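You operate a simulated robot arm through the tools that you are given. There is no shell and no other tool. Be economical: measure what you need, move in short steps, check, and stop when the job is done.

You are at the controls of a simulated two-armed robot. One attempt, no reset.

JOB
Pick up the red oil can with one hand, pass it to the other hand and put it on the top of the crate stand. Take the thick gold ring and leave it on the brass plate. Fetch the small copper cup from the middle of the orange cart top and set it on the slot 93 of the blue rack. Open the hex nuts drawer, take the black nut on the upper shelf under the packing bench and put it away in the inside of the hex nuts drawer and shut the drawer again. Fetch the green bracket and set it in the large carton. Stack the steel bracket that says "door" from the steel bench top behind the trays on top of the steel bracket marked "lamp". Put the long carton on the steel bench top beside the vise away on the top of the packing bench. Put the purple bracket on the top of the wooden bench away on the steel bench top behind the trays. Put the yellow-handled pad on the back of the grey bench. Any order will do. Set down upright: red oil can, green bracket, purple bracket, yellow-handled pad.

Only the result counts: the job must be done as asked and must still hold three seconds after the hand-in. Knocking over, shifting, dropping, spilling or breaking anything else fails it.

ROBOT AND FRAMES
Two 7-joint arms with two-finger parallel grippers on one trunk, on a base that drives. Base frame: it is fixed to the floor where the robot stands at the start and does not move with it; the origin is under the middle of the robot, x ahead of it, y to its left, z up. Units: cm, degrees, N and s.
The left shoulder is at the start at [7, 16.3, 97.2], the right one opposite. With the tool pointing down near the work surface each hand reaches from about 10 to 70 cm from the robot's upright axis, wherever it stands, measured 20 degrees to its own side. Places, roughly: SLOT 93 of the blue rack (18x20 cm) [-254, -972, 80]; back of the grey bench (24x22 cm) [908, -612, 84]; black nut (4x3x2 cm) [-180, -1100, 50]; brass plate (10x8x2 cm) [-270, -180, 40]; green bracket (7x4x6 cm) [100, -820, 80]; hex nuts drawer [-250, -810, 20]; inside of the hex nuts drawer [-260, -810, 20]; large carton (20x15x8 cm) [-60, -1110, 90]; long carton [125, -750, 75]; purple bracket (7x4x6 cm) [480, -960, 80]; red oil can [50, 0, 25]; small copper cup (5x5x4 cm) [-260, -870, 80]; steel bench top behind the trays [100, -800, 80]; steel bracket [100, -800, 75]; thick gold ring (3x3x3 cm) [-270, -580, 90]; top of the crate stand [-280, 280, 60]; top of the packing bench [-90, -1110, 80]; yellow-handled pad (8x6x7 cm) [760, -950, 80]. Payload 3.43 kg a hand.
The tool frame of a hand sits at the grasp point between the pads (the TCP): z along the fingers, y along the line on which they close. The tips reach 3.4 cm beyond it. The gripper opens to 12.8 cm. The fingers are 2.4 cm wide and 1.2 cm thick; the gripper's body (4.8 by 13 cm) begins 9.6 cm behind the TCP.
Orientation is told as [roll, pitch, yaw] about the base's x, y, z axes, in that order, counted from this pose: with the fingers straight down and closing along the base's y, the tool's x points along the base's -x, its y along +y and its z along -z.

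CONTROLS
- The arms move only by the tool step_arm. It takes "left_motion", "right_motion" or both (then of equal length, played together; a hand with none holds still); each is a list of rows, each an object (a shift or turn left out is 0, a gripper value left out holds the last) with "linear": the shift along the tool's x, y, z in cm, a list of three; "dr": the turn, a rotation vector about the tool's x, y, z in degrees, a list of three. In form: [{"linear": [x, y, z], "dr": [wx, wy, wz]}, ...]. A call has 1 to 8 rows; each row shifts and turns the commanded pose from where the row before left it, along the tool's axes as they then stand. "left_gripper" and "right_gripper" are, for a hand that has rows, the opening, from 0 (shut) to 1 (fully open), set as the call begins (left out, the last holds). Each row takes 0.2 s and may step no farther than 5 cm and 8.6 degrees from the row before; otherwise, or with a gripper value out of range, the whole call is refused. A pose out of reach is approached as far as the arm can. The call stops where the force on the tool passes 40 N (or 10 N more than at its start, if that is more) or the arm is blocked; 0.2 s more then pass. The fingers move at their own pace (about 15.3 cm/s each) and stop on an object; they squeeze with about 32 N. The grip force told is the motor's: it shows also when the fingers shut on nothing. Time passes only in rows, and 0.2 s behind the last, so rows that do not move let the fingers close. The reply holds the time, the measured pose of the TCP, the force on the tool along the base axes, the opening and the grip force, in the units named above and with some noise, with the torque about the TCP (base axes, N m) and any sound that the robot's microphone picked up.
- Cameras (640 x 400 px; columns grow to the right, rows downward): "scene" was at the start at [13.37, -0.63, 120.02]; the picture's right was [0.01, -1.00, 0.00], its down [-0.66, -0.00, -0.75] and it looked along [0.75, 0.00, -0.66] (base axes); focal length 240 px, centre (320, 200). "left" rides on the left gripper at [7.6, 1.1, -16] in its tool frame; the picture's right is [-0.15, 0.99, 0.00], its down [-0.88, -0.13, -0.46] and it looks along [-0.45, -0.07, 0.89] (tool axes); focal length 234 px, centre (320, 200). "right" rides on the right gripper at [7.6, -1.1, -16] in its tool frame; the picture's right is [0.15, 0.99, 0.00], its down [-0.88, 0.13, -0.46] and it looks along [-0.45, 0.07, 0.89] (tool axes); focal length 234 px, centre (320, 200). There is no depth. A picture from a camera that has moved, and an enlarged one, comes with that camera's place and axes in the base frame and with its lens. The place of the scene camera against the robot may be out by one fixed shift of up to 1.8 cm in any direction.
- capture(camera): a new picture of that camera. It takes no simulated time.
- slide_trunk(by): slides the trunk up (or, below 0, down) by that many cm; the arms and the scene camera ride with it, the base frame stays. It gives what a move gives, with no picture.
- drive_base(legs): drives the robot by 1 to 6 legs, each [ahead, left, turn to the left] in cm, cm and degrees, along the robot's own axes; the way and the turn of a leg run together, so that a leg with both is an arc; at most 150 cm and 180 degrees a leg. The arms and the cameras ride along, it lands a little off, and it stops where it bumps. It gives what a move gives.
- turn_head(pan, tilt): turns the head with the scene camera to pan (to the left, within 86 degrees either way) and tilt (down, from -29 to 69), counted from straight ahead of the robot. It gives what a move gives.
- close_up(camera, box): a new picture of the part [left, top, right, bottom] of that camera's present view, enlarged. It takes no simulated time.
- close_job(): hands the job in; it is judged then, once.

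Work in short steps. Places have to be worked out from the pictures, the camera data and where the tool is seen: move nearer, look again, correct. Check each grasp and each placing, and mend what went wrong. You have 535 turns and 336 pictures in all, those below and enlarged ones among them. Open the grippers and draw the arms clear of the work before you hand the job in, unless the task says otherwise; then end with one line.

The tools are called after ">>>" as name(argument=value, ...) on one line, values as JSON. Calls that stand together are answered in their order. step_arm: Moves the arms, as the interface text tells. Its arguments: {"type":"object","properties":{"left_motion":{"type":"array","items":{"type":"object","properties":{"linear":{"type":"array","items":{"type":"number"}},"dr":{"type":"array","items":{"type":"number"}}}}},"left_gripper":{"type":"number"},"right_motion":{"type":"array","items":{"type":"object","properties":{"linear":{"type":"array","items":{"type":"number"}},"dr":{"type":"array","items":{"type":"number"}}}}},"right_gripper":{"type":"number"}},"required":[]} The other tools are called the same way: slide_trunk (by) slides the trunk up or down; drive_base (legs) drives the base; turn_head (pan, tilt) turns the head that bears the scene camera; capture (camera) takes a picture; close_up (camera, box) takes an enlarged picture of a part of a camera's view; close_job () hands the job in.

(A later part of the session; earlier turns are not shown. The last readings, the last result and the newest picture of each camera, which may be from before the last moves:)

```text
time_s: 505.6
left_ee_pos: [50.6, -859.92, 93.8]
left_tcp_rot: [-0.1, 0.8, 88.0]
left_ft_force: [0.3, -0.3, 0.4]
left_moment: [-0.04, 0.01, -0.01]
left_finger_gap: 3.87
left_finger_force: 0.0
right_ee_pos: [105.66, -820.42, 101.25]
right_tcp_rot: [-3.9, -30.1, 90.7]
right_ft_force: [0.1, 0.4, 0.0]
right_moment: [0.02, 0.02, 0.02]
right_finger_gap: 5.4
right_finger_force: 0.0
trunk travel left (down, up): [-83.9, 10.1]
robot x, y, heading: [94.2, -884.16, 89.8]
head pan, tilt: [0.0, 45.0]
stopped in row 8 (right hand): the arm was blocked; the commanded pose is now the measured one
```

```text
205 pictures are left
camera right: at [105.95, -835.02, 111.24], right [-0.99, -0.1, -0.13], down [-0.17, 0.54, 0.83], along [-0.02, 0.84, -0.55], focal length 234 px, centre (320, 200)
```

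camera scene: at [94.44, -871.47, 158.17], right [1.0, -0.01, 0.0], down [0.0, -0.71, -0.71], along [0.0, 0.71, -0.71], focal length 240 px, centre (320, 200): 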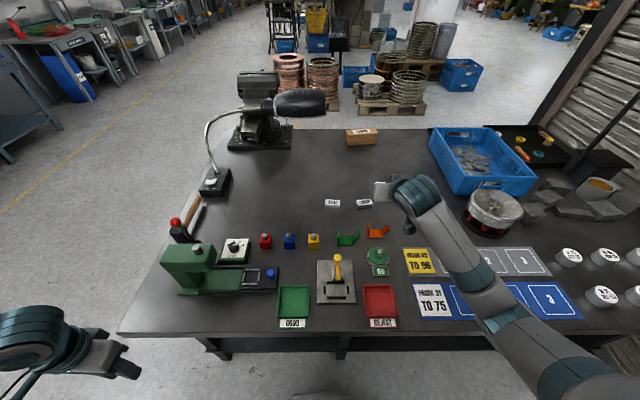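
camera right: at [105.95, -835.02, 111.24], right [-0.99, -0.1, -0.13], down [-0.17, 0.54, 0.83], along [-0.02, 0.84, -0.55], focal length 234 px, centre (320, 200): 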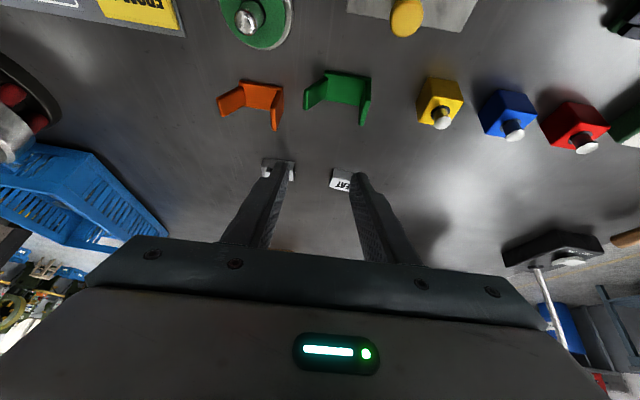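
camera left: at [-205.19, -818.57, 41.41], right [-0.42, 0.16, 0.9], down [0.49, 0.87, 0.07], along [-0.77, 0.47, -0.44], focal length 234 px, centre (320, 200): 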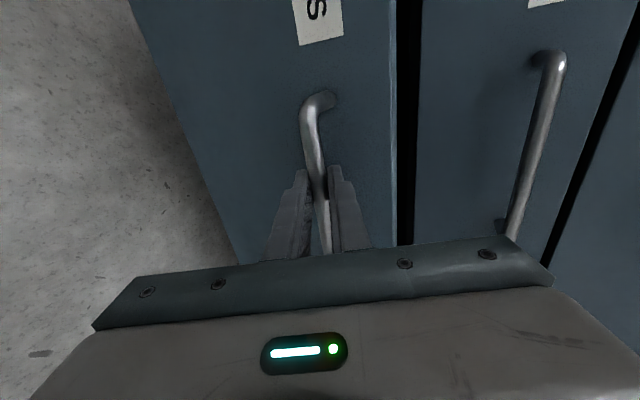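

The arm is near a limit at that height; lower while correcting roll, moving over the bracket's vertical arm at about (101.2,−815.8).

>>> slide_trunk(by=8)

>>> step_arm(right_motion=[{"linear": [2.0, 0.5, 3.5]}, {"linear": [2.0, 0.5, 3.5]}, {"linear": [1.0, 1.5, 3.0], "dr": [-3.9, 0, 0]}, {"linear": [0.9, 1.5, 2.93]}])

>>> capture(camera="right")

```text
time_s: 506.7
left_ee_pos: [50.6, -859.88, 101.77]
left_tcp_rot: [0.0, 0.7, 87.9]
left_ft_force: [0.1, 0.3, 0.0]
left_moment: [0.0, 0.0, -0.04]
left_finger_gap: 3.85
left_finger_force: 0.0
right_ee_pos: [105.53, -820.5, 109.14]
right_tcp_rot: [-3.9, -30.2, 90.7]
right_ft_force: [0.6, -0.1, 0.3]
right_moment: [0.02, -0.03, 0.0]
right_finger_gap: 5.38
right_finger_force: 0.2
trunk travel left (down, up): [-91.9, 2.1]
robot x, y, heading: [94.1, -884.39, 90.1]
head pan, tilt: [0.0, 45.0]
```

```text
time_s: 507.9
left_ee_pos: [50.52, -859.91, 101.65]
left_tcp_rot: [-0.1, 0.7, 88.0]
left_ft_force: [0.7, 0.3, -0.2]
left_moment: [-0.02, 0.0, -0.01]
left_finger_gap: 3.82
left_finger_force: 0.1
right_ee_pos: [106.37, -817.46, 95.77]
right_tcp_rot: [-3.8, -31.7, 91.3]
right_ft_force: [0.6, 0.0, 0.4]
right_moment: [-0.03, -0.03, 0.02]
right_finger_gap: 5.37
right_finger_force: 0.1
trunk travel left (down, up): [-91.9, 2.1]
robot x, y, heading: [94.41, -883.61, 89.9]
head pan, tilt: [0.0, 45.0]
stopped in row 4 (right hand): the arm was blocked; the commanded pose is now the measured one
```

```text
204 pictures are left
camera right: at [106.81, -832.25, 105.42], right [-0.98, -0.11, -0.13], down [-0.17, 0.51, 0.84], along [-0.03, 0.85, -0.52], focal length 234 px, centre (320, 200)
```

right: 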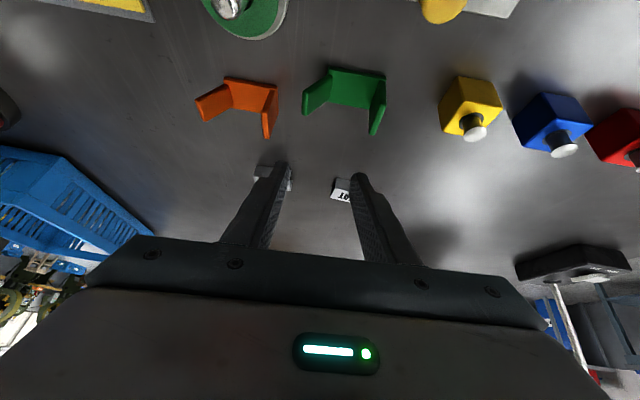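

The block comes from moving the hand toward the robot's centreline. Shift the base left instead and keep the hand out at its side.

>>> step_arm(right_motion=[{"linear": [0, -3.5, 0], "dr": [-2, 0, 0]}, {"linear": [0, -3.5, 0], "dr": [-1.8, 0, 0]}])

>>> drive_base(legs=[[2, 12, 0]])

>>> capture(camera="right")

```text
time_s: 508.5
left_ee_pos: [50.67, -860.0, 101.8]
left_tcp_rot: [0.0, 0.7, 87.9]
left_ft_force: [0.7, 0.2, -0.1]
left_moment: [-0.01, 0.05, 0.01]
left_finger_gap: 3.84
left_finger_force: 0.1
right_ee_pos: [113.24, -817.38, 96.11]
right_tcp_rot: [0.4, -31.4, 91.2]
right_ft_force: [0.0, 0.5, 0.8]
right_moment: [0.0, 0.0, 0.0]
right_finger_gap: 5.38
right_finger_force: 0.1
trunk travel left (down, up): [-91.9, 2.1]
robot x, y, heading: [94.01, -884.18, 89.6]
head pan, tilt: [0.0, 45.0]
```

```text
time_s: 509.8
left_ee_pos: [38.73, -857.8, 101.74]
left_tcp_rot: [0.1, 0.6, 87.9]
left_ft_force: [0.0, 0.7, 0.1]
left_moment: [0.0, -0.01, 0.03]
left_finger_gap: 3.82
left_finger_force: 0.1
right_ee_pos: [101.29, -815.52, 95.89]
right_tcp_rot: [0.3, -31.6, 91.1]
right_ft_force: [0.8, -0.3, 0.5]
right_moment: [0.0, 0.04, 0.01]
right_finger_gap: 5.38
right_finger_force: 0.1
trunk travel left (down, up): [-91.9, 2.1]
robot x, y, heading: [82.45, -882.15, 89.5]
head pan, tilt: [0.0, 45.0]
```

```text
203 pictures are left
camera right: at [102.93, -830.2, 105.62], right [-0.99, -0.15, -0.07], down [-0.14, 0.51, 0.85], along [-0.09, 0.85, -0.52], focal length 234 px, centre (320, 200)
```

right: 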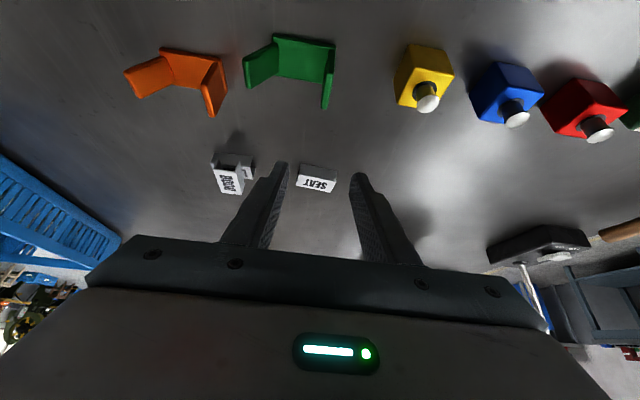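

The vertical arm is at x≈101.5, y≈−816, directly below. Lower 10.7 cm straight down (slightly back).

>>> step_arm(right_motion=[{"linear": [2.2, -0.07, 2.8]}, {"linear": [2.2, -0.07, 2.8]}])

>>> capture(camera="right")

```text
time_s: 510.4
left_ee_pos: [38.63, -857.82, 101.63]
left_tcp_rot: [-0.1, 0.5, 87.9]
left_ft_force: [0.5, 1.2, 0.5]
left_moment: [0.0, 0.02, -0.01]
left_finger_gap: 3.82
left_finger_force: 0.0
right_ee_pos: [101.52, -816.22, 88.94]
right_tcp_rot: [0.3, -31.5, 91.2]
right_ft_force: [0.0, -0.2, -0.2]
right_moment: [-0.01, -0.01, -0.03]
right_finger_gap: 5.38
right_finger_force: 0.0
trunk travel left (down, up): [-91.9, 2.1]
robot x, y, heading: [82.49, -881.98, 89.7]
head pan, tilt: [0.0, 45.0]
```

```text
202 pictures are left
camera right: at [103.0, -831.02, 98.51], right [-0.99, -0.15, -0.07], down [-0.14, 0.51, 0.85], along [-0.09, 0.85, -0.52], focal length 234 px, centre (320, 200)
```

right: 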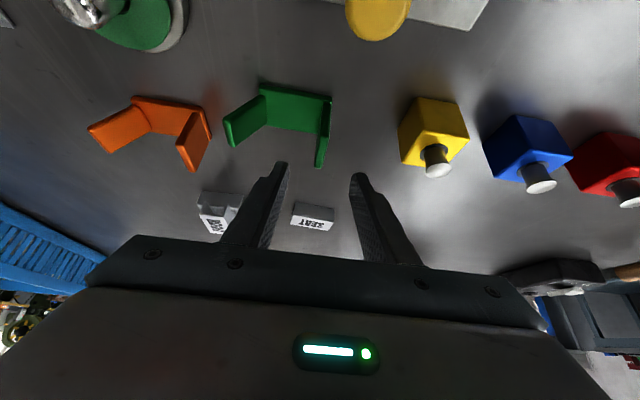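

Centred on the arm. Lower the last 3.6 cm and close.

>>> step_arm(right_motion=[{"linear": [2.2, -0.1, 2.9]}])

>>> step_arm(right_motion=[{}, {}, {}], right_gripper=0.0)

>>> capture(camera="right")

```text
time_s: 510.8
left_ee_pos: [38.79, -857.77, 101.82]
left_tcp_rot: [0.0, 0.5, 87.9]
left_ft_force: [0.1, 1.0, 0.3]
left_moment: [-0.04, 0.02, -0.03]
left_finger_gap: 3.82
left_finger_force: 0.1
right_ee_pos: [101.62, -816.65, 85.3]
right_tcp_rot: [0.4, -31.6, 91.1]
right_ft_force: [-0.3, 0.2, -0.4]
right_moment: [-0.02, 0.0, 0.02]
right_finger_gap: 5.36
right_finger_force: 0.1
trunk travel left (down, up): [-91.9, 2.1]
robot x, y, heading: [82.55, -882.07, 89.4]
head pan, tilt: [0.0, 45.0]
```

```text
time_s: 511.6
left_ee_pos: [38.66, -857.89, 101.8]
left_tcp_rot: [-0.1, 0.9, 87.8]
left_ft_force: [0.1, 0.3, 0.2]
left_moment: [0.0, 0.0, -0.01]
left_finger_gap: 3.84
left_finger_force: 0.3
right_ee_pos: [101.51, -816.6, 85.21]
right_tcp_rot: [0.2, -31.5, 91.2]
right_ft_force: [0.4, -1.2, 0.4]
right_moment: [0.02, 0.0, -0.04]
right_finger_gap: 0.73
right_finger_force: 32.1
trunk travel left (down, up): [-91.9, 2.1]
robot x, y, heading: [82.35, -882.13, 89.7]
head pan, tilt: [0.0, 45.0]
```

```text
201 pictures are left
camera right: at [103.06, -831.36, 94.86], right [-0.99, -0.15, -0.07], down [-0.14, 0.51, 0.85], along [-0.09, 0.85, -0.52], focal length 234 px, centre (320, 200)
```

right: 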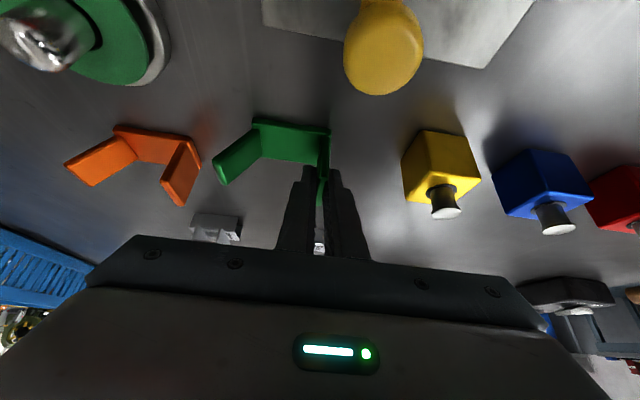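

Gripped (0.73 cm plate). Lift with small rows and check.

>>> step_arm(right_motion=[{"linear": [-1.05, 0, -1.7]}, {"linear": [-2.1, 0, -3.4]}, {"linear": [-2.1, 0, -3.4]}])

>>> capture(camera="right")

```text
time_s: 512.4
left_ee_pos: [38.72, -857.78, 101.71]
left_tcp_rot: [-0.1, 0.7, 88.0]
left_ft_force: [0.5, -0.3, 0.0]
left_moment: [0.01, -0.01, 0.01]
left_finger_gap: 3.85
left_finger_force: 0.1
right_ee_pos: [101.47, -816.53, 95.25]
right_tcp_rot: [0.3, -31.5, 91.2]
right_ft_force: [0.8, 0.3, -0.2]
right_moment: [0.0, 0.02, -0.01]
right_finger_gap: 0.73
right_finger_force: 31.8
trunk travel left (down, up): [-91.9, 2.1]
robot x, y, heading: [82.84, -881.8, 89.6]
head pan, tilt: [0.0, 45.0]
```

```text
200 pictures are left
camera right: at [102.98, -831.34, 104.92], right [-0.99, -0.15, -0.07], down [-0.14, 0.51, 0.85], along [-0.09, 0.85, -0.52], focal length 234 px, centre (320, 200)
```

right: 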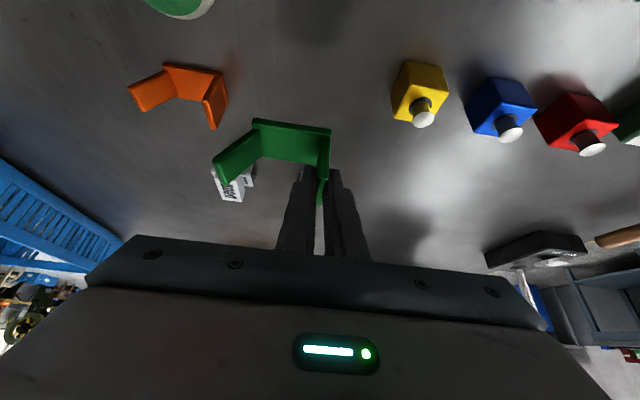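

Green bracket is held. Back away, turn around to the packing bench and look at the large carton.

>>> drive_base(legs=[[-68, 0, 0], [0, 0, 180], [0, -120, 0], [45, 0, 0]])

>>> capture(camera="scene")

>>> capture(camera="right")

```text
time_s: 531.5
left_ee_pos: [2.4, -1016.65, 101.79]
left_tcp_rot: [-0.1, 0.6, -94.0]
left_ft_force: [-0.2, -0.1, 0.7]
left_moment: [-0.03, 0.0, 0.0]
left_finger_gap: 3.85
left_finger_force: 0.0
right_ee_pos: [-61.73, -1055.97, 95.33]
right_tcp_rot: [0.1, -31.7, -90.6]
right_ft_force: [-0.9, 0.7, -1.9]
right_moment: [-0.01, -0.02, -0.04]
right_finger_gap: 0.74
right_finger_force: 32.6
trunk travel left (down, up): [-91.9, 2.1]
robot x, y, heading: [-40.7, -990.87, -92.3]
head pan, tilt: [0.0, 45.0]
```

```text
199 pictures are left
camera scene: at [-41.19, -1004.83, 166.19], right [-1.0, 0.04, 0.0], down [0.03, 0.71, -0.71], along [-0.03, -0.71, -0.71], focal length 240 px, centre (320, 200)
```

scene: 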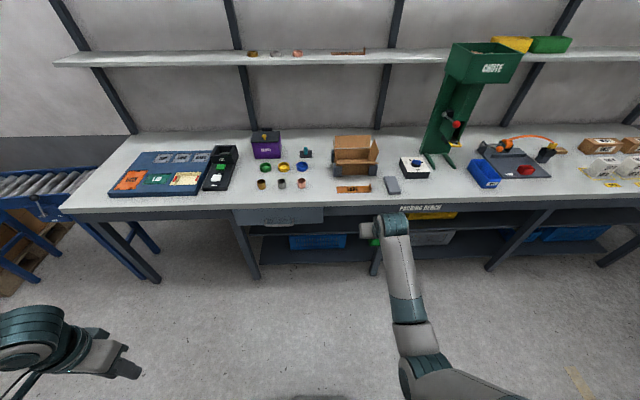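

```text
198 pictures are left
camera right: at [-62.64, -1041.0, 104.95], right [0.99, 0.12, -0.07], down [0.12, -0.51, 0.85], along [0.06, -0.85, -0.52], focal length 234 px, centre (320, 200)
```

right: 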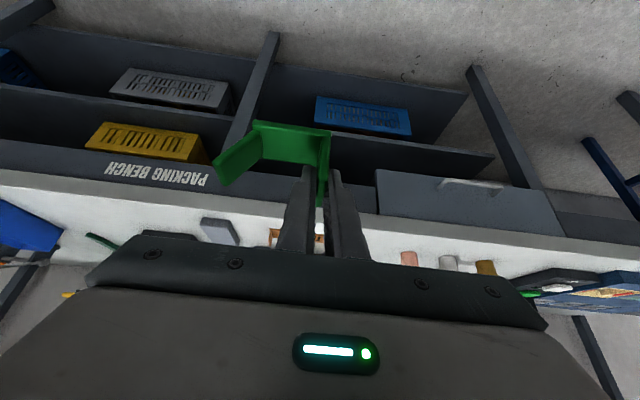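

Zoom on the carton area of the packing bench.

>>> close_up(camera="scene", box=[230, 110, 454, 250])

```text
2.86 times, centred on (342, 180) of scene
camera zoom: at [-41.19, -1004.83, 166.19], right [-1.0, 0.04, 0.0], down [0.03, 0.71, -0.71], along [-0.03, -0.71, -0.71], focal length 685 px, centre (257, 257)
```

zoom: 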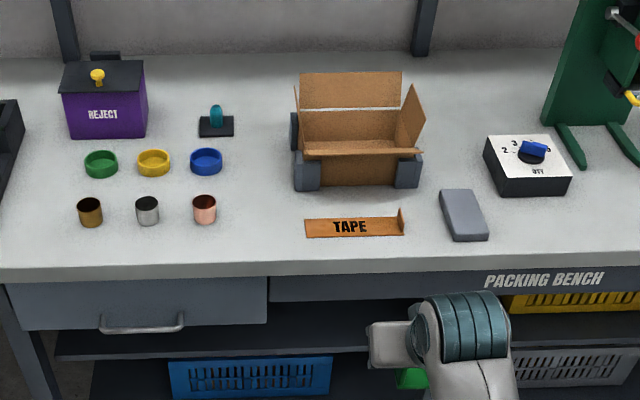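

Carton interior centre ≈(−65.5,−1117.5), walls to z≈88. Raise the hand 5 cm, correct heading, and approach.

>>> step_arm(right_motion=[{"linear": [-1.3, 0, -2.1]}, {"linear": [-1.3, 0, -2.1]}])

>>> drive_base(legs=[[0, 0, 2.3], [40, 0, 0]])

>>> capture(camera="right")

>>> turn_head(pan=-10, tilt=50)

>>> capture(camera="scene")

```text
time_s: 532.1
left_ee_pos: [2.47, -1016.67, 101.77]
left_tcp_rot: [-0.2, 0.7, -94.0]
left_ft_force: [0.5, -0.9, -0.2]
left_moment: [0.03, 0.03, 0.02]
left_finger_gap: 3.85
left_finger_force: 0.0
right_ee_pos: [-61.67, -1055.79, 100.16]
right_tcp_rot: [0.3, -31.5, -90.5]
right_ft_force: [-0.5, 0.6, -1.3]
right_moment: [-0.01, -0.02, 0.02]
right_finger_gap: 0.76
right_finger_force: 32.0
trunk travel left (down, up): [-91.9, 2.1]
robot x, y, heading: [-40.73, -990.99, -92.2]
head pan, tilt: [0.0, 45.0]
```

```text
time_s: 535.0
left_ee_pos: [3.3, -1054.94, 101.73]
left_tcp_rot: [0.0, 0.7, -91.6]
left_ft_force: [0.3, -0.3, 0.8]
left_moment: [0.03, 0.02, 0.0]
left_finger_gap: 3.81
left_finger_force: 0.0
right_ee_pos: [-59.25, -1096.5, 100.26]
right_tcp_rot: [0.3, -31.6, -88.3]
right_ft_force: [0.8, -0.6, -0.5]
right_moment: [-0.01, -0.03, -0.02]
right_finger_gap: 0.74
right_finger_force: 32.2
trunk travel left (down, up): [-91.9, 2.1]
robot x, y, heading: [-40.88, -1031.04, -90.0]
head pan, tilt: [0.0, 45.0]
```

```text
196 pictures are left
camera right: at [-60.73, -1081.82, 109.84], right [0.99, 0.15, -0.07], down [0.14, -0.51, 0.85], along [0.09, -0.85, -0.52], focal length 234 px, centre (320, 200)
```

right: 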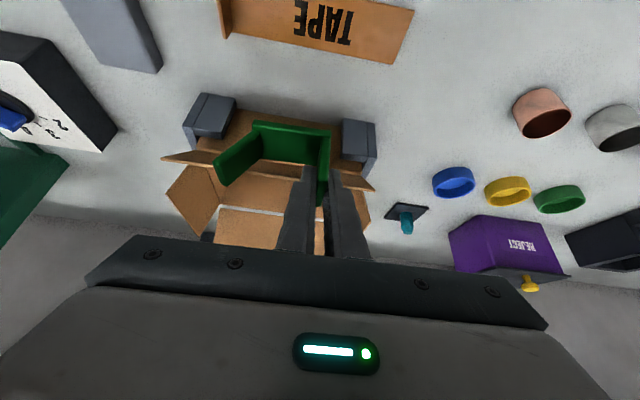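

```text
time_s: 535.7
left_ee_pos: [3.38, -1055.09, 101.64]
left_tcp_rot: [-0.1, 0.7, -91.7]
left_ft_force: [-0.2, 0.4, 0.3]
left_moment: [-0.02, 0.01, -0.02]
left_finger_gap: 3.79
left_finger_force: 0.0
right_ee_pos: [-59.27, -1096.77, 100.05]
right_tcp_rot: [0.1, -31.6, -88.4]
right_ft_force: [-0.6, -1.1, -1.5]
right_moment: [-0.02, -0.01, -0.01]
right_finger_gap: 0.75
right_finger_force: 32.5
trunk travel left (down, up): [-91.9, 2.1]
robot x, y, heading: [-40.46, -1031.18, -89.8]
head pan, tilt: [-10.0, 50.0]
```

```text
195 pictures are left
camera scene: at [-42.0, -1044.57, 165.48], right [-0.98, 0.17, 0.0], down [0.13, 0.75, -0.64], along [-0.11, -0.63, -0.77], focal length 240 px, centre (320, 200)
```

scene: 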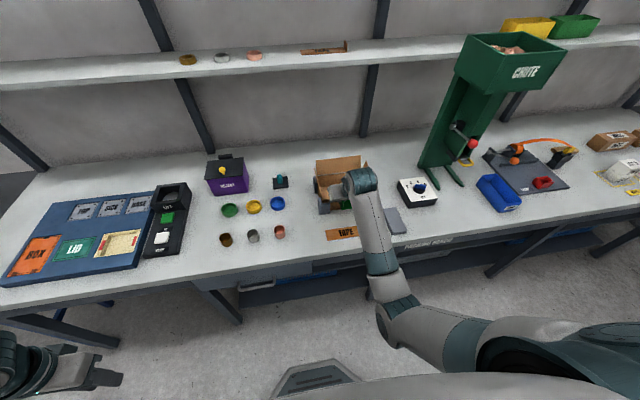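

Carton spans x≈−75…−53. Move right 3.2 and ahead 16, then look.

>>> drive_base(legs=[[16, -3.2, -0.2]])

>>> capture(camera="right")

```text
time_s: 537.1
left_ee_pos: [-0.07, -1071.11, 101.74]
left_tcp_rot: [-0.1, 0.7, -91.9]
left_ft_force: [0.6, 0.2, 0.2]
left_moment: [-0.05, 0.04, 0.03]
left_finger_gap: 3.84
left_finger_force: 0.0
right_ee_pos: [-62.62, -1112.49, 100.26]
right_tcp_rot: [0.2, -31.6, -88.7]
right_ft_force: [-0.3, -0.2, -1.2]
right_moment: [-0.02, 0.0, -0.01]
right_finger_gap: 0.75
right_finger_force: 32.3
trunk travel left (down, up): [-91.9, 2.1]
robot x, y, heading: [-43.8, -1047.1, -90.3]
head pan, tilt: [-10.0, 50.0]
```

```text
194 pictures are left
camera right: at [-64.11, -1097.68, 109.89], right [0.99, 0.15, -0.07], down [0.14, -0.51, 0.85], along [0.09, -0.85, -0.52], focal length 234 px, centre (320, 200)
```

right: 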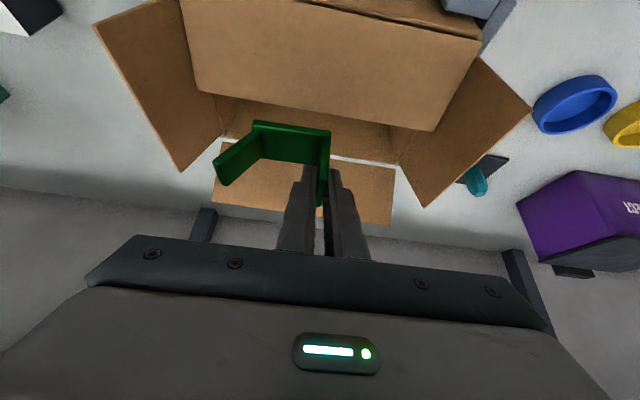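

The front flap leans outward, opening is free from y −1110 to −1125. Advance 5 cm and lower most of the way.

>>> step_arm(right_motion=[{"linear": [-2.1, 0, 1.3]}, {"linear": [-2.1, 0, 1.3]}, {"linear": [2.3, 0, 3.75]}, {"linear": [2.3, 0, 3.75]}])

>>> capture(camera="right")

>>> close_up(camera="scene", box=[260, 120, 420, 220])

```text
time_s: 538.0
left_ee_pos: [0.05, -1070.86, 101.83]
left_tcp_rot: [-0.1, 0.4, -92.0]
left_ft_force: [-0.6, 0.2, -0.8]
left_moment: [0.01, -0.01, -0.02]
left_finger_gap: 3.83
left_finger_force: 0.0
right_ee_pos: [-62.47, -1117.81, 97.61]
right_tcp_rot: [0.2, -33.1, -88.6]
right_ft_force: [0.0, 7.9, 9.7]
right_moment: [-0.24, 0.52, -0.29]
right_finger_gap: 0.76
right_finger_force: 31.7
trunk travel left (down, up): [-91.9, 2.1]
robot x, y, heading: [-43.59, -1047.22, -90.3]
head pan, tilt: [-10.0, 50.0]
stopped in row 4 (right hand): the force on the tool passed its limit at 76 N (the readings are from after the stop); the commanded pose is now the measured one
```

```text
193 pictures are left
camera right: at [-63.95, -1102.71, 106.85], right [0.99, 0.15, -0.08], down [0.14, -0.49, 0.86], along [0.09, -0.86, -0.5], focal length 234 px, centre (320, 200)
```

right: 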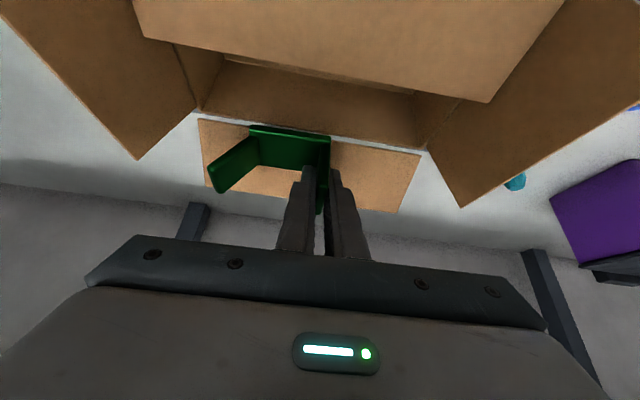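

```text
4.00 times, centred on (340, 170) of scene
camera zoom: at [-45.26, -1059.89, 165.53], right [-0.98, 0.18, 0.0], down [0.14, 0.75, -0.65], along [-0.12, -0.64, -0.76], focal length 960 px, centre (240, 320)
```

zoom: 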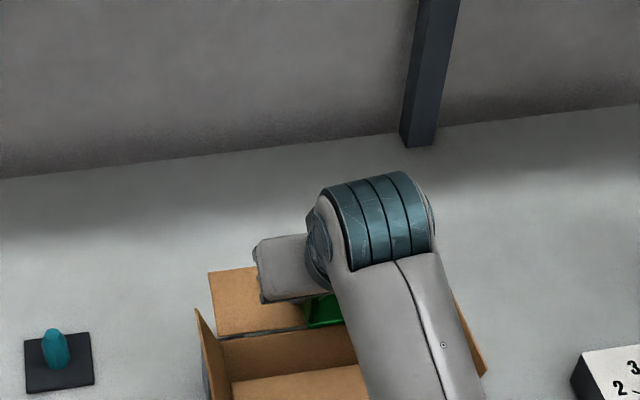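

The bracket met the carton's back flap — the opening is nearer than I judged. Raise 2.5 cm, and pull back 4.5 cm.

>>> step_arm(right_motion=[{"linear": [-1.3, 0, -2.1]}, {"linear": [1.9, 0, -1.2]}, {"linear": [1.9, 0, -1.2]}])

>>> capture(camera="right")

>>> close_up(camera="scene", box=[260, 120, 420, 220])

```text
time_s: 538.8
left_ee_pos: [-0.04, -1071.28, 101.8]
left_tcp_rot: [-0.1, 0.8, -92.1]
left_ft_force: [-0.3, -0.6, -0.3]
left_moment: [-0.02, 0.02, 0.01]
left_finger_gap: 3.82
left_finger_force: 0.0
right_ee_pos: [-62.63, -1113.69, 99.74]
right_tcp_rot: [0.3, -33.0, -88.6]
right_ft_force: [-0.4, -0.3, -1.3]
right_moment: [-0.03, 0.0, 0.01]
right_finger_gap: 0.78
right_finger_force: 31.6
trunk travel left (down, up): [-91.9, 2.1]
robot x, y, heading: [-43.68, -1046.88, -90.3]
head pan, tilt: [-10.0, 50.0]
```

```text
191 pictures are left
camera right: at [-64.12, -1098.52, 108.98], right [0.99, 0.15, -0.08], down [0.14, -0.49, 0.86], along [0.09, -0.86, -0.5], focal length 234 px, centre (320, 200)
```

right: 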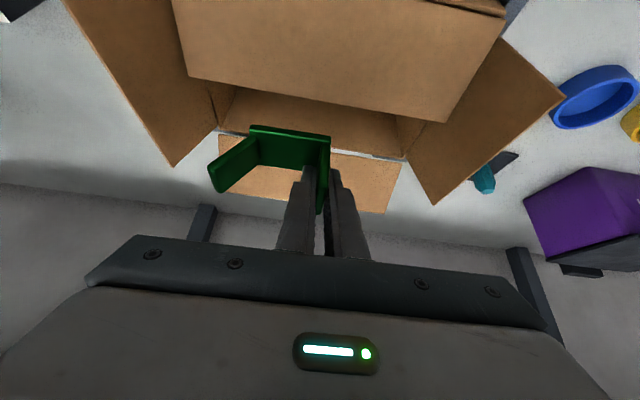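

```text
4.00 times, centred on (340, 170) of scene
camera zoom: at [-45.32, -1060.45, 165.49], right [-0.98, 0.18, 0.0], down [0.14, 0.75, -0.64], along [-0.11, -0.63, -0.77], focal length 960 px, centre (240, 320)
```

zoom: 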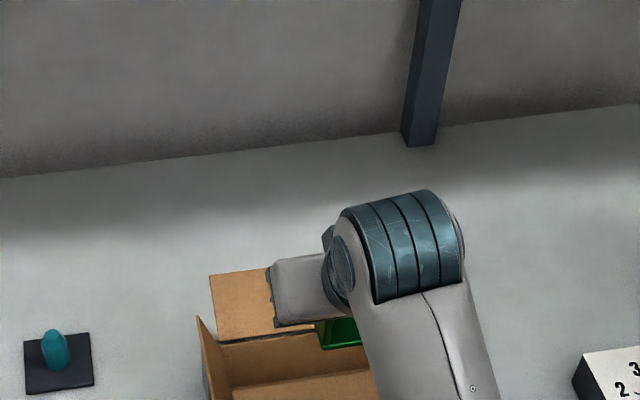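

Carton is undisturbed, and the bracket is now over the interior centre (y≈−1114.3). Lower in steps.

>>> step_arm(right_motion=[{"linear": [1.9, 0, 2.95]}, {"linear": [1.9, 0, 2.95]}, {"linear": [1.2, 0, 1.85]}])

>>> capture(camera="right")

```text
time_s: 539.6
left_ee_pos: [0.1, -1071.37, 101.75]
left_tcp_rot: [-0.2, 0.6, -92.0]
left_ft_force: [0.0, -0.2, 0.1]
left_moment: [-0.03, 0.01, -0.01]
left_finger_gap: 3.82
left_finger_force: 0.1
right_ee_pos: [-62.67, -1113.63, 90.44]
right_tcp_rot: [0.2, -33.0, -88.5]
right_ft_force: [0.1, 0.4, -1.2]
right_moment: [0.0, -0.02, 0.01]
right_finger_gap: 0.76
right_finger_force: 32.3
trunk travel left (down, up): [-91.9, 2.1]
robot x, y, heading: [-43.65, -1047.74, -90.0]
head pan, tilt: [-10.0, 50.0]
```

```text
189 pictures are left
camera right: at [-64.17, -1098.67, 99.72], right [0.99, 0.15, -0.08], down [0.14, -0.49, 0.86], along [0.09, -0.86, -0.5], focal length 234 px, centre (320, 200)
```

right: 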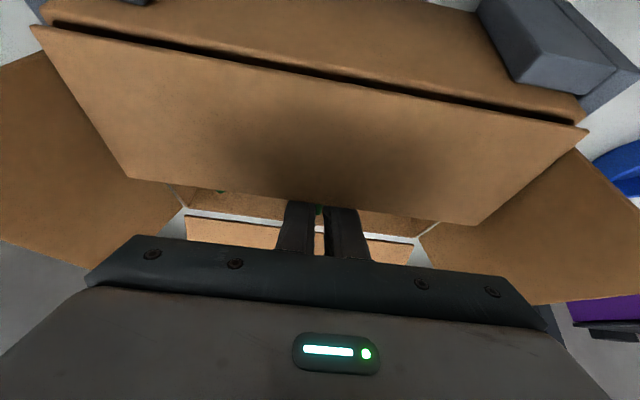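

Continue lowering in small rows to contact.

>>> step_arm(right_motion=[{"linear": [0.82, 0, 1.26]}, {"linear": [0.54, 0, 0.84]}, {"linear": [0.27, 0, 0.42]}, {"linear": [0.2, 0, 0.3]}, {"linear": [0.2, 0, 0.3]}])

```text
time_s: 540.3
left_ee_pos: [-0.02, -1071.19, 101.71]
left_tcp_rot: [-0.1, 0.6, -92.0]
left_ft_force: [-0.1, 0.1, 0.1]
left_moment: [0.05, 0.03, 0.0]
left_finger_gap: 3.84
left_finger_force: 0.0
right_ee_pos: [-62.77, -1114.26, 88.96]
right_tcp_rot: [0.1, -34.4, -88.6]
right_ft_force: [1.7, 9.8, 23.3]
right_moment: [0.8, 0.42, -0.17]
right_finger_gap: 0.75
right_finger_force: 31.9
trunk travel left (down, up): [-91.9, 2.1]
robot x, y, heading: [-43.42, -1047.21, -90.1]
head pan, tilt: [-10.0, 50.0]
stopped in row 3 (right hand): the force on the tool passed its limit at 47 N (the readings are from after the stop); the commanded pose is now the measured one
```

Contact at TCP z≈89. Check with the scene camera whether the bracket is on the carton floor.

>>> close_up(camera="scene", box=[280, 140, 400, 215])

```text
5.33 times, centred on (340, 178) of scene
camera zoom: at [-45.25, -1060.3, 165.51], right [-0.98, 0.18, 0.0], down [0.14, 0.75, -0.64], along [-0.12, -0.63, -0.77], focal length 1279 px, centre (213, 320)
```

zoom: 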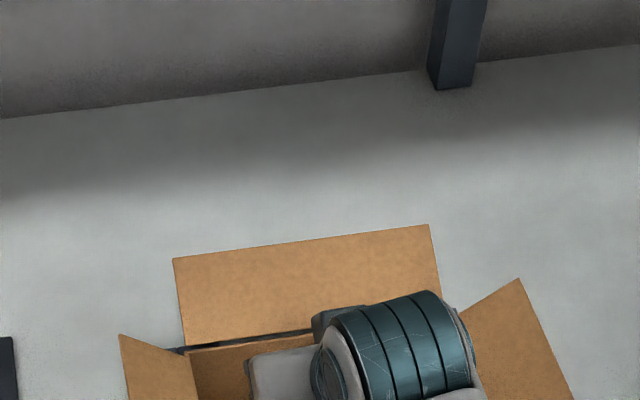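

I'll test: raise 1.5, shift 1.5 back toward me, and lower again to see if contact height repeats.

>>> step_arm(right_motion=[{"linear": [-0.8, 0, -1.25]}, {"linear": [1.26, 0, -0.82]}, {"linear": [0.41, 0, 0.63]}, {"linear": [0.27, 0, 0.42]}, {"linear": [0.2, 0, 0.3]}, {"linear": [0.2, 0, 0.3]}])

```text
time_s: 541.2
left_ee_pos: [0.05, -1071.35, 101.71]
left_tcp_rot: [-0.1, 0.8, -92.1]
left_ft_force: [-0.1, 0.0, -0.5]
left_moment: [0.01, -0.02, 0.03]
left_finger_gap: 3.86
left_finger_force: 0.1
right_ee_pos: [-62.86, -1113.42, 89.82]
right_tcp_rot: [0.0, -35.1, -88.7]
right_ft_force: [0.2, -3.4, 5.0]
right_moment: [0.26, -0.14, -0.07]
right_finger_gap: 0.73
right_finger_force: 32.2
trunk travel left (down, up): [-91.9, 2.1]
robot x, y, heading: [-43.74, -1047.26, -90.2]
head pan, tilt: [-10.0, 50.0]
stopped in row 4 (right hand): the force on the tool passed its limit at 43 N (the readings are from after the stop); the commanded pose is now the measured one
```

Re-reading the view: the front flap is folded inward (edge at y≈−1110.4, z≈93) and the back wall is at −1119, so the first contact (bottom ≈83.8) was the floor. Return forward 1.2 cm and lower again.

>>> step_arm(right_motion=[{"linear": [-0.57, 0, -0.82]}, {"linear": [-0.98, 0, 0.68]}, {}])

>>> step_arm(right_motion=[{"linear": [0.4, 0, 0.57]}, {"linear": [0.23, 0, 0.33]}, {"linear": [0.17, 0, 0.25]}, {"linear": [0.17, 0, 0.25]}])

```text
time_s: 542.0
left_ee_pos: [-0.03, -1071.22, 101.68]
left_tcp_rot: [-0.1, 0.6, -92.1]
left_ft_force: [-0.2, -0.1, -0.4]
left_moment: [-0.02, -0.02, 0.01]
left_finger_gap: 3.86
left_finger_force: 0.1
right_ee_pos: [-62.89, -1114.36, 90.63]
right_tcp_rot: [0.1, -34.8, -88.7]
right_ft_force: [0.5, 6.1, -0.4]
right_moment: [0.11, 0.04, -0.05]
right_finger_gap: 0.74
right_finger_force: 32.1
trunk travel left (down, up): [-91.9, 2.1]
robot x, y, heading: [-43.69, -1047.43, -90.4]
head pan, tilt: [-10.0, 50.0]
```

```text
time_s: 543.0
left_ee_pos: [0.0, -1071.21, 101.79]
left_tcp_rot: [-0.1, 0.6, -92.0]
left_ft_force: [0.2, 0.1, -0.3]
left_moment: [0.02, 0.0, 0.01]
left_finger_gap: 3.86
left_finger_force: 0.0
right_ee_pos: [-62.81, -1114.36, 89.31]
right_tcp_rot: [0.1, -35.1, -88.7]
right_ft_force: [0.5, 9.0, 3.7]
right_moment: [0.14, -0.04, -0.03]
right_finger_gap: 0.77
right_finger_force: 31.7
trunk travel left (down, up): [-91.9, 2.1]
robot x, y, heading: [-44.0, -1047.24, -90.2]
head pan, tilt: [-10.0, 50.0]
```

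A light push from the back wall. Ease back 0.5 cm and lower the last bit.

>>> step_arm(right_motion=[{"linear": [0.41, 0, -0.28]}, {"linear": [0.17, 0, 0.25]}, {"linear": [0.17, 0, 0.25]}])

```text
time_s: 543.9
left_ee_pos: [0.14, -1071.09, 101.85]
left_tcp_rot: [-0.1, 0.6, -92.0]
left_ft_force: [0.2, -0.2, -0.8]
left_moment: [-0.02, -0.03, 0.02]
left_finger_gap: 3.83
left_finger_force: 0.1
right_ee_pos: [-62.8, -1114.14, 88.89]
right_tcp_rot: [0.0, -35.8, -88.7]
right_ft_force: [-1.3, -8.1, 32.0]
right_moment: [1.33, 0.16, -0.25]
right_finger_gap: 0.74
right_finger_force: 31.7
trunk travel left (down, up): [-91.9, 2.1]
robot x, y, heading: [-44.1, -1046.99, -90.7]
head pan, tilt: [-10.0, 50.0]
```

Practically on the floor. Relieve a little, open the fingers slightly and retreat upward, then inspect.

>>> step_arm(right_motion=[{"linear": [-0.17, 0, -0.25]}, {}])

>>> step_arm(right_motion=[{}, {}, {}], right_gripper=0.2)

>>> step_arm(right_motion=[{"linear": [-1.7, 0, -2.4]}, {"linear": [-2.2, 0, -3.3]}, {"linear": [-2.2, 0, -3.3]}])

>>> capture(camera="right")

```text
time_s: 544.5
left_ee_pos: [0.03, -1071.13, 101.69]
left_tcp_rot: [-0.1, 0.6, -91.9]
left_ft_force: [0.3, 0.3, 0.5]
left_moment: [0.01, 0.04, 0.04]
left_finger_gap: 3.86
left_finger_force: 0.0
right_ee_pos: [-62.75, -1114.12, 89.03]
right_tcp_rot: [0.1, -35.3, -88.5]
right_ft_force: [-0.7, -12.7, 27.4]
right_moment: [0.95, 0.15, -0.04]
right_finger_gap: 0.76
right_finger_force: 32.2
trunk travel left (down, up): [-91.9, 2.1]
robot x, y, heading: [-43.54, -1047.5, -90.2]
head pan, tilt: [-10.0, 50.0]
```

```text
time_s: 545.2
left_ee_pos: [0.02, -1071.25, 101.84]
left_tcp_rot: [-0.1, 0.6, -91.9]
left_ft_force: [0.4, -0.6, 0.4]
left_moment: [0.02, 0.0, -0.02]
left_finger_gap: 3.85
left_finger_force: 0.0
right_ee_pos: [-62.74, -1114.05, 88.82]
right_tcp_rot: [0.0, -35.0, -88.7]
right_ft_force: [0.8, -11.6, 23.9]
right_moment: [1.88, -0.59, 0.1]
right_finger_gap: 1.39
right_finger_force: 0.0
trunk travel left (down, up): [-91.9, 2.1]
robot x, y, heading: [-43.89, -1047.45, -90.6]
head pan, tilt: [-10.0, 50.0]
```

```text
time_s: 546.0
left_ee_pos: [0.1, -1071.4, 101.72]
left_tcp_rot: [-0.1, 0.6, -92.0]
left_ft_force: [-0.1, -0.8, -0.1]
left_moment: [0.04, 0.02, 0.0]
left_finger_gap: 3.83
left_finger_force: 0.0
right_ee_pos: [-62.77, -1113.92, 99.52]
right_tcp_rot: [0.1, -34.8, -88.7]
right_ft_force: [0.6, -1.0, -1.0]
right_moment: [-0.03, 0.03, -0.01]
right_finger_gap: 2.55
right_finger_force: 0.1
trunk travel left (down, up): [-91.9, 2.1]
robot x, y, heading: [-44.06, -1047.5, -90.3]
head pan, tilt: [-10.0, 50.0]
```

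```text
187 pictures are left
camera right: at [-64.36, -1098.52, 108.25], right [0.99, 0.14, -0.08], down [0.14, -0.46, 0.88], along [0.09, -0.88, -0.47], focal length 234 px, centre (320, 200)
```

right: 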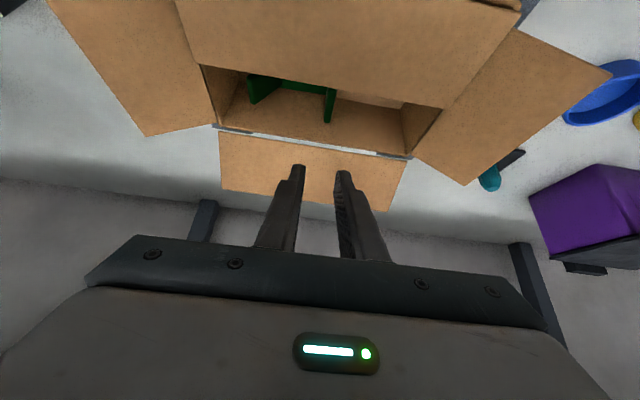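

Zoom in to verify the bracket inside the carton.

>>> close_up(camera="right", box=[190, 40, 430, 190])

```text
2.67 times, centred on (310, 115) of right
camera zoom: at [-64.36, -1098.52, 108.25], right [0.99, 0.14, -0.08], down [0.14, -0.46, 0.88], along [0.09, -0.88, -0.47], focal length 624 px, centre (347, 427)
```

zoom: 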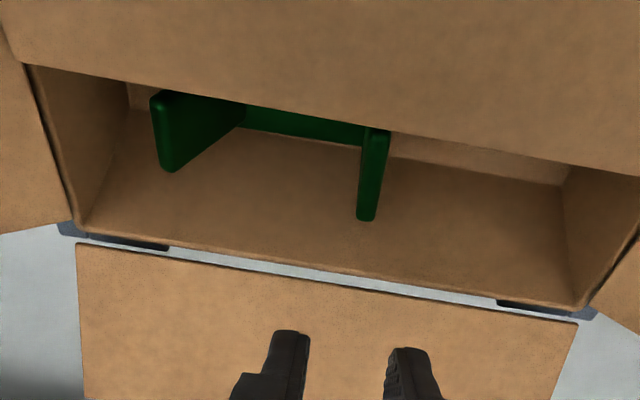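

The green bracket stands upright inside the carton. Raise out, back off, and drive around to the north side of the steel bench for the long carton.

>>> step_arm(right_motion=[{"linear": [-1.7, 0, -2.5]}, {"linear": [-1.7, 0, -2.5]}])

>>> drive_base(legs=[[-60, 0, 0], [-90, -40, 0], [-120, 0, 0], [-120, 0, 0]])

>>> turn_head(pan=60, tilt=25)

>>> capture(camera="scene")

```text
time_s: 546.6
left_ee_pos: [0.09, -1071.41, 101.73]
left_tcp_rot: [0.0, 0.7, -92.1]
left_ft_force: [-0.3, -0.7, -0.5]
left_moment: [0.04, -0.01, 0.01]
left_finger_gap: 3.82
left_finger_force: 0.1
right_ee_pos: [-62.87, -1113.78, 105.65]
right_tcp_rot: [0.0, -35.0, -88.7]
right_ft_force: [0.8, 0.3, -0.4]
right_moment: [-0.01, 0.01, -0.01]
right_finger_gap: 2.56
right_finger_force: 0.1
trunk travel left (down, up): [-91.9, 2.1]
robot x, y, heading: [-43.71, -1047.29, -90.4]
head pan, tilt: [-10.0, 50.0]
```

```text
time_s: 566.1
left_ee_pos: [-38.89, -681.52, 101.76]
left_tcp_rot: [-0.1, 0.7, -91.7]
left_ft_force: [-0.5, -0.1, -0.9]
left_moment: [0.01, -0.03, 0.02]
left_finger_gap: 3.82
left_finger_force: 0.0
right_ee_pos: [-101.62, -724.29, 105.66]
right_tcp_rot: [0.1, -35.0, -88.6]
right_ft_force: [0.6, 0.1, -0.2]
right_moment: [-0.01, 0.0, 0.05]
right_finger_gap: 2.55
right_finger_force: 0.1
trunk travel left (down, up): [-91.9, 2.1]
robot x, y, heading: [-82.63, -657.19, -90.3]
head pan, tilt: [-10.0, 50.0]
```

```text
time_s: 567.5
left_ee_pos: [-38.76, -681.54, 101.73]
left_tcp_rot: [-0.2, 0.7, -91.5]
left_ft_force: [-0.4, -0.7, -0.4]
left_moment: [0.0, 0.0, 0.03]
left_finger_gap: 3.81
left_finger_force: 0.2
right_ee_pos: [-101.54, -724.32, 105.67]
right_tcp_rot: [0.1, -35.0, -88.5]
right_ft_force: [-0.2, 0.4, 0.5]
right_moment: [0.01, -0.01, 0.01]
right_finger_gap: 2.59
right_finger_force: 0.1
trunk travel left (down, up): [-91.9, 2.1]
robot x, y, heading: [-82.74, -657.68, -90.2]
head pan, tilt: [60.0, 25.0]
```

```text
185 pictures are left
camera scene: at [-74.9, -667.95, 169.24], right [-0.5, -0.87, 0.0], down [-0.37, 0.21, -0.91], along [0.78, -0.45, -0.42], focal length 240 px, centre (320, 200)
```

scene: 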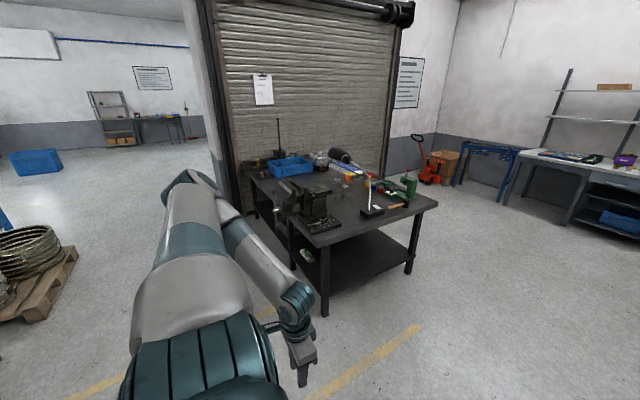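

Path clear. Back up 30 cm and strafe east to the carton (x≈119).

>>> drive_base(legs=[[-30, 0, 0], [0, 100, 0], [0, 100, 0]])

>>> turn_head(pan=0, tilt=40)

>>> capture(camera="scene")

```text
time_s: 579.0
left_ee_pos: [159.16, -653.51, 101.91]
left_tcp_rot: [0.0, 0.7, -92.5]
left_ft_force: [-0.5, -0.4, 0.7]
left_moment: [0.0, 0.02, 0.02]
left_finger_gap: 3.85
left_finger_force: 0.0
right_ee_pos: [95.65, -695.41, 105.69]
right_tcp_rot: [0.0, -35.0, -89.2]
right_ft_force: [-0.2, 0.0, 0.3]
right_moment: [-0.01, 0.0, -0.01]
right_finger_gap: 2.54
right_finger_force: 0.2
trunk travel left (down, up): [-91.9, 2.1]
robot x, y, heading: [115.49, -628.84, -90.9]
head pan, tilt: [60.0, 25.0]
```

```text
time_s: 580.4
left_ee_pos: [159.07, -653.48, 101.75]
left_tcp_rot: [-0.1, 0.7, -92.5]
left_ft_force: [0.2, 0.3, 0.4]
left_moment: [0.03, -0.01, 0.0]
left_finger_gap: 3.85
left_finger_force: 0.1
right_ee_pos: [95.82, -695.41, 105.67]
right_tcp_rot: [0.0, -35.0, -89.3]
right_ft_force: [1.1, 0.2, -0.4]
right_moment: [0.01, -0.03, 0.01]
right_finger_gap: 2.57
right_finger_force: 0.0
trunk travel left (down, up): [-91.9, 2.1]
robot x, y, heading: [115.49, -628.88, -91.1]
head pan, tilt: [0.0, 40.0]
```

```text
184 pictures are left
camera scene: at [115.32, -643.2, 166.91], right [-1.0, 0.01, 0.0], down [0.01, 0.64, -0.77], along [-0.01, -0.77, -0.64], focal length 240 px, centre (320, 200)
```

scene: 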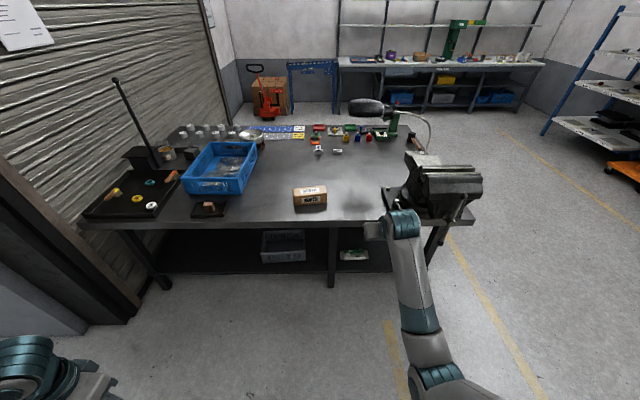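

>>> close_up(camera="scene", box=[250, 160, 378, 240])

```text
5.00 times, centred on (314, 200) of scene
camera zoom: at [115.32, -643.2, 166.91], right [-1.0, 0.01, 0.0], down [0.01, 0.64, -0.77], along [-0.01, -0.77, -0.64], focal length 1199 px, centre (350, 200)
```

zoom: 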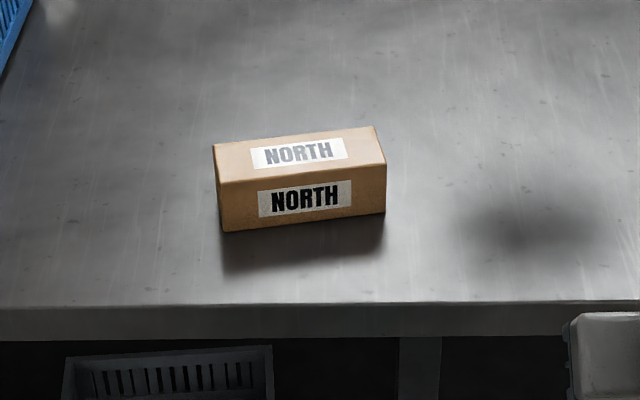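

The carton ("NORTH") is ~18×7×6.5 cm at (118.6,−747.7), rotated ~9°. Turn the right hand to point along +X (yaw ≈9°), closing across its width.

>>> step_arm(right_motion=[{"dr": [-4.88, 0, -6.96]}, {"dr": [-4.88, 0, -6.96]}, {"dr": [-4.88, 0, -6.96]}, {"dr": [-4.88, 0, -6.96]}, {"dr": [-4.88, 0, -6.96]}, {"dr": [-4.88, 0, -6.96]}, {"dr": [-4.88, 0, -6.96]}, {"dr": [-4.88, 0, -6.96]}])

>>> step_arm(right_motion=[{"dr": [-4.88, 0, -6.96]}, {"dr": [-4.88, 0, -6.96]}, {"dr": [-4.88, 0, -6.96]}, {"dr": [-2.4, 0, -3.5]}, {"dr": [0, -7.5, 0]}, {"dr": [0, -7.5, 0]}], right_gripper=0.85)

```text
time_s: 582.1
left_ee_pos: [159.1, -653.63, 101.64]
left_tcp_rot: [0.0, 0.6, -92.5]
left_ft_force: [0.1, -0.2, -0.2]
left_moment: [0.01, 0.02, -0.03]
left_finger_gap: 3.85
left_finger_force: 0.1
right_ee_pos: [95.73, -695.36, 105.64]
right_tcp_rot: [0.2, -35.1, -21.2]
right_ft_force: [-0.6, 0.0, 0.9]
right_moment: [0.02, 0.0, -0.01]
right_finger_gap: 2.55
right_finger_force: 0.0
trunk travel left (down, up): [-91.9, 2.1]
robot x, y, heading: [115.72, -628.92, -90.8]
head pan, tilt: [0.0, 40.0]
```

```text
time_s: 583.5
left_ee_pos: [159.1, -653.52, 101.68]
left_tcp_rot: [-0.1, 0.8, -92.5]
left_ft_force: [0.0, 0.4, -0.3]
left_moment: [-0.01, 0.03, 0.03]
left_finger_gap: 3.82
left_finger_force: 0.0
right_ee_pos: [95.9, -695.45, 105.71]
right_tcp_rot: [-0.1, -50.2, 8.6]
right_ft_force: [-0.5, 0.8, 0.3]
right_moment: [0.03, 0.04, -0.01]
right_finger_gap: 10.87
right_finger_force: 0.1
trunk travel left (down, up): [-91.9, 2.1]
robot x, y, heading: [115.96, -629.02, -90.8]
head pan, tilt: [0.0, 40.0]
```

Drive to bring the hand over the carton.

>>> drive_base(legs=[[30, 15, 0.8], [22, 0, 0]])

>>> capture(camera="right")

>>> capture(camera="scene")

```text
time_s: 587.0
left_ee_pos: [174.34, -704.65, 101.79]
left_tcp_rot: [-0.1, 0.6, -91.8]
left_ft_force: [0.4, -0.5, -0.6]
left_moment: [0.0, 0.0, -0.01]
left_finger_gap: 3.86
left_finger_force: 0.0
right_ee_pos: [111.59, -747.45, 105.76]
right_tcp_rot: [-0.1, -50.1, 9.4]
right_ft_force: [0.0, -0.3, 0.3]
right_moment: [-0.01, 0.0, -0.03]
right_finger_gap: 10.9
right_finger_force: 0.0
trunk travel left (down, up): [-91.9, 2.1]
robot x, y, heading: [130.48, -681.08, -89.9]
head pan, tilt: [0.0, 40.0]
```

```text
182 pictures are left
camera right: at [94.96, -751.24, 110.15], right [-0.25, 0.96, -0.11], down [0.19, 0.16, 0.97], along [0.95, 0.22, -0.23], focal length 234 px, centre (320, 200)
```

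right: 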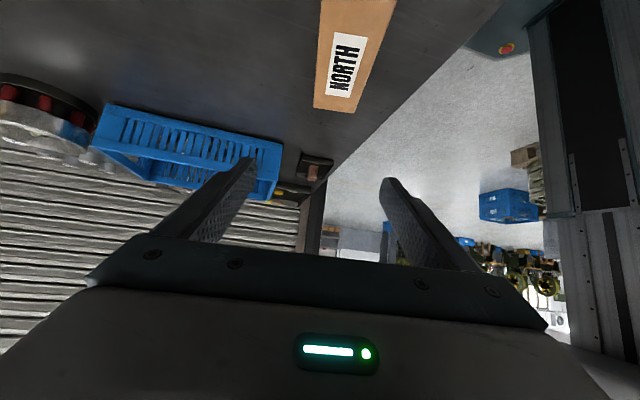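

```text
181 pictures are left
camera scene: at [130.32, -694.86, 166.93], right [-1.0, 0.0, 0.0], down [0.0, 0.64, -0.77], along [0.0, -0.77, -0.64], focal length 240 px, centre (320, 200)
```

scene: 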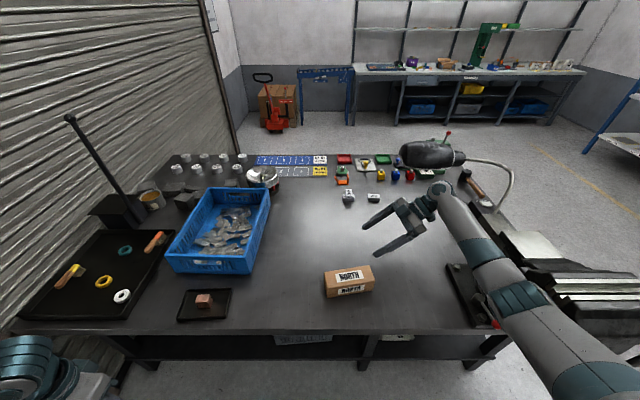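

Hand-camera geometry: carton centre (119.5,−744.7), yaw ≈14°. Adjust yaw and descend 80 %.

>>> step_arm(right_motion=[{"dr": [-3.85, 0, -3.2]}, {"linear": [2.36, 0.13, 3.74]}, {"linear": [2.36, 0.13, 3.74]}, {"linear": [2.36, 0.13, 3.74]}])

>>> capture(camera="right")

```text
time_s: 588.0
left_ee_pos: [174.37, -704.8, 101.79]
left_tcp_rot: [-0.1, 0.6, -91.7]
left_ft_force: [-0.1, -0.4, 0.0]
left_moment: [-0.01, 0.0, -0.01]
left_finger_gap: 3.83
left_finger_force: 0.1
right_ee_pos: [115.47, -746.16, 93.08]
right_tcp_rot: [-0.1, -50.0, 14.4]
right_ft_force: [0.4, -0.3, 0.4]
right_moment: [-0.01, 0.01, 0.01]
right_finger_gap: 10.87
right_finger_force: 0.1
trunk travel left (down, up): [-91.9, 2.1]
robot x, y, heading: [130.41, -681.02, -89.8]
head pan, tilt: [0.0, 40.0]
```

```text
180 pictures are left
camera right: at [99.26, -751.52, 97.44], right [-0.34, 0.93, -0.11], down [0.18, 0.18, 0.97], along [0.92, 0.31, -0.23], focal length 234 px, centre (320, 200)
```

right: 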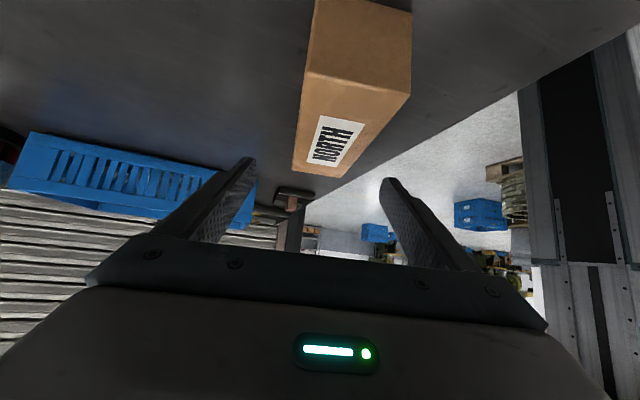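

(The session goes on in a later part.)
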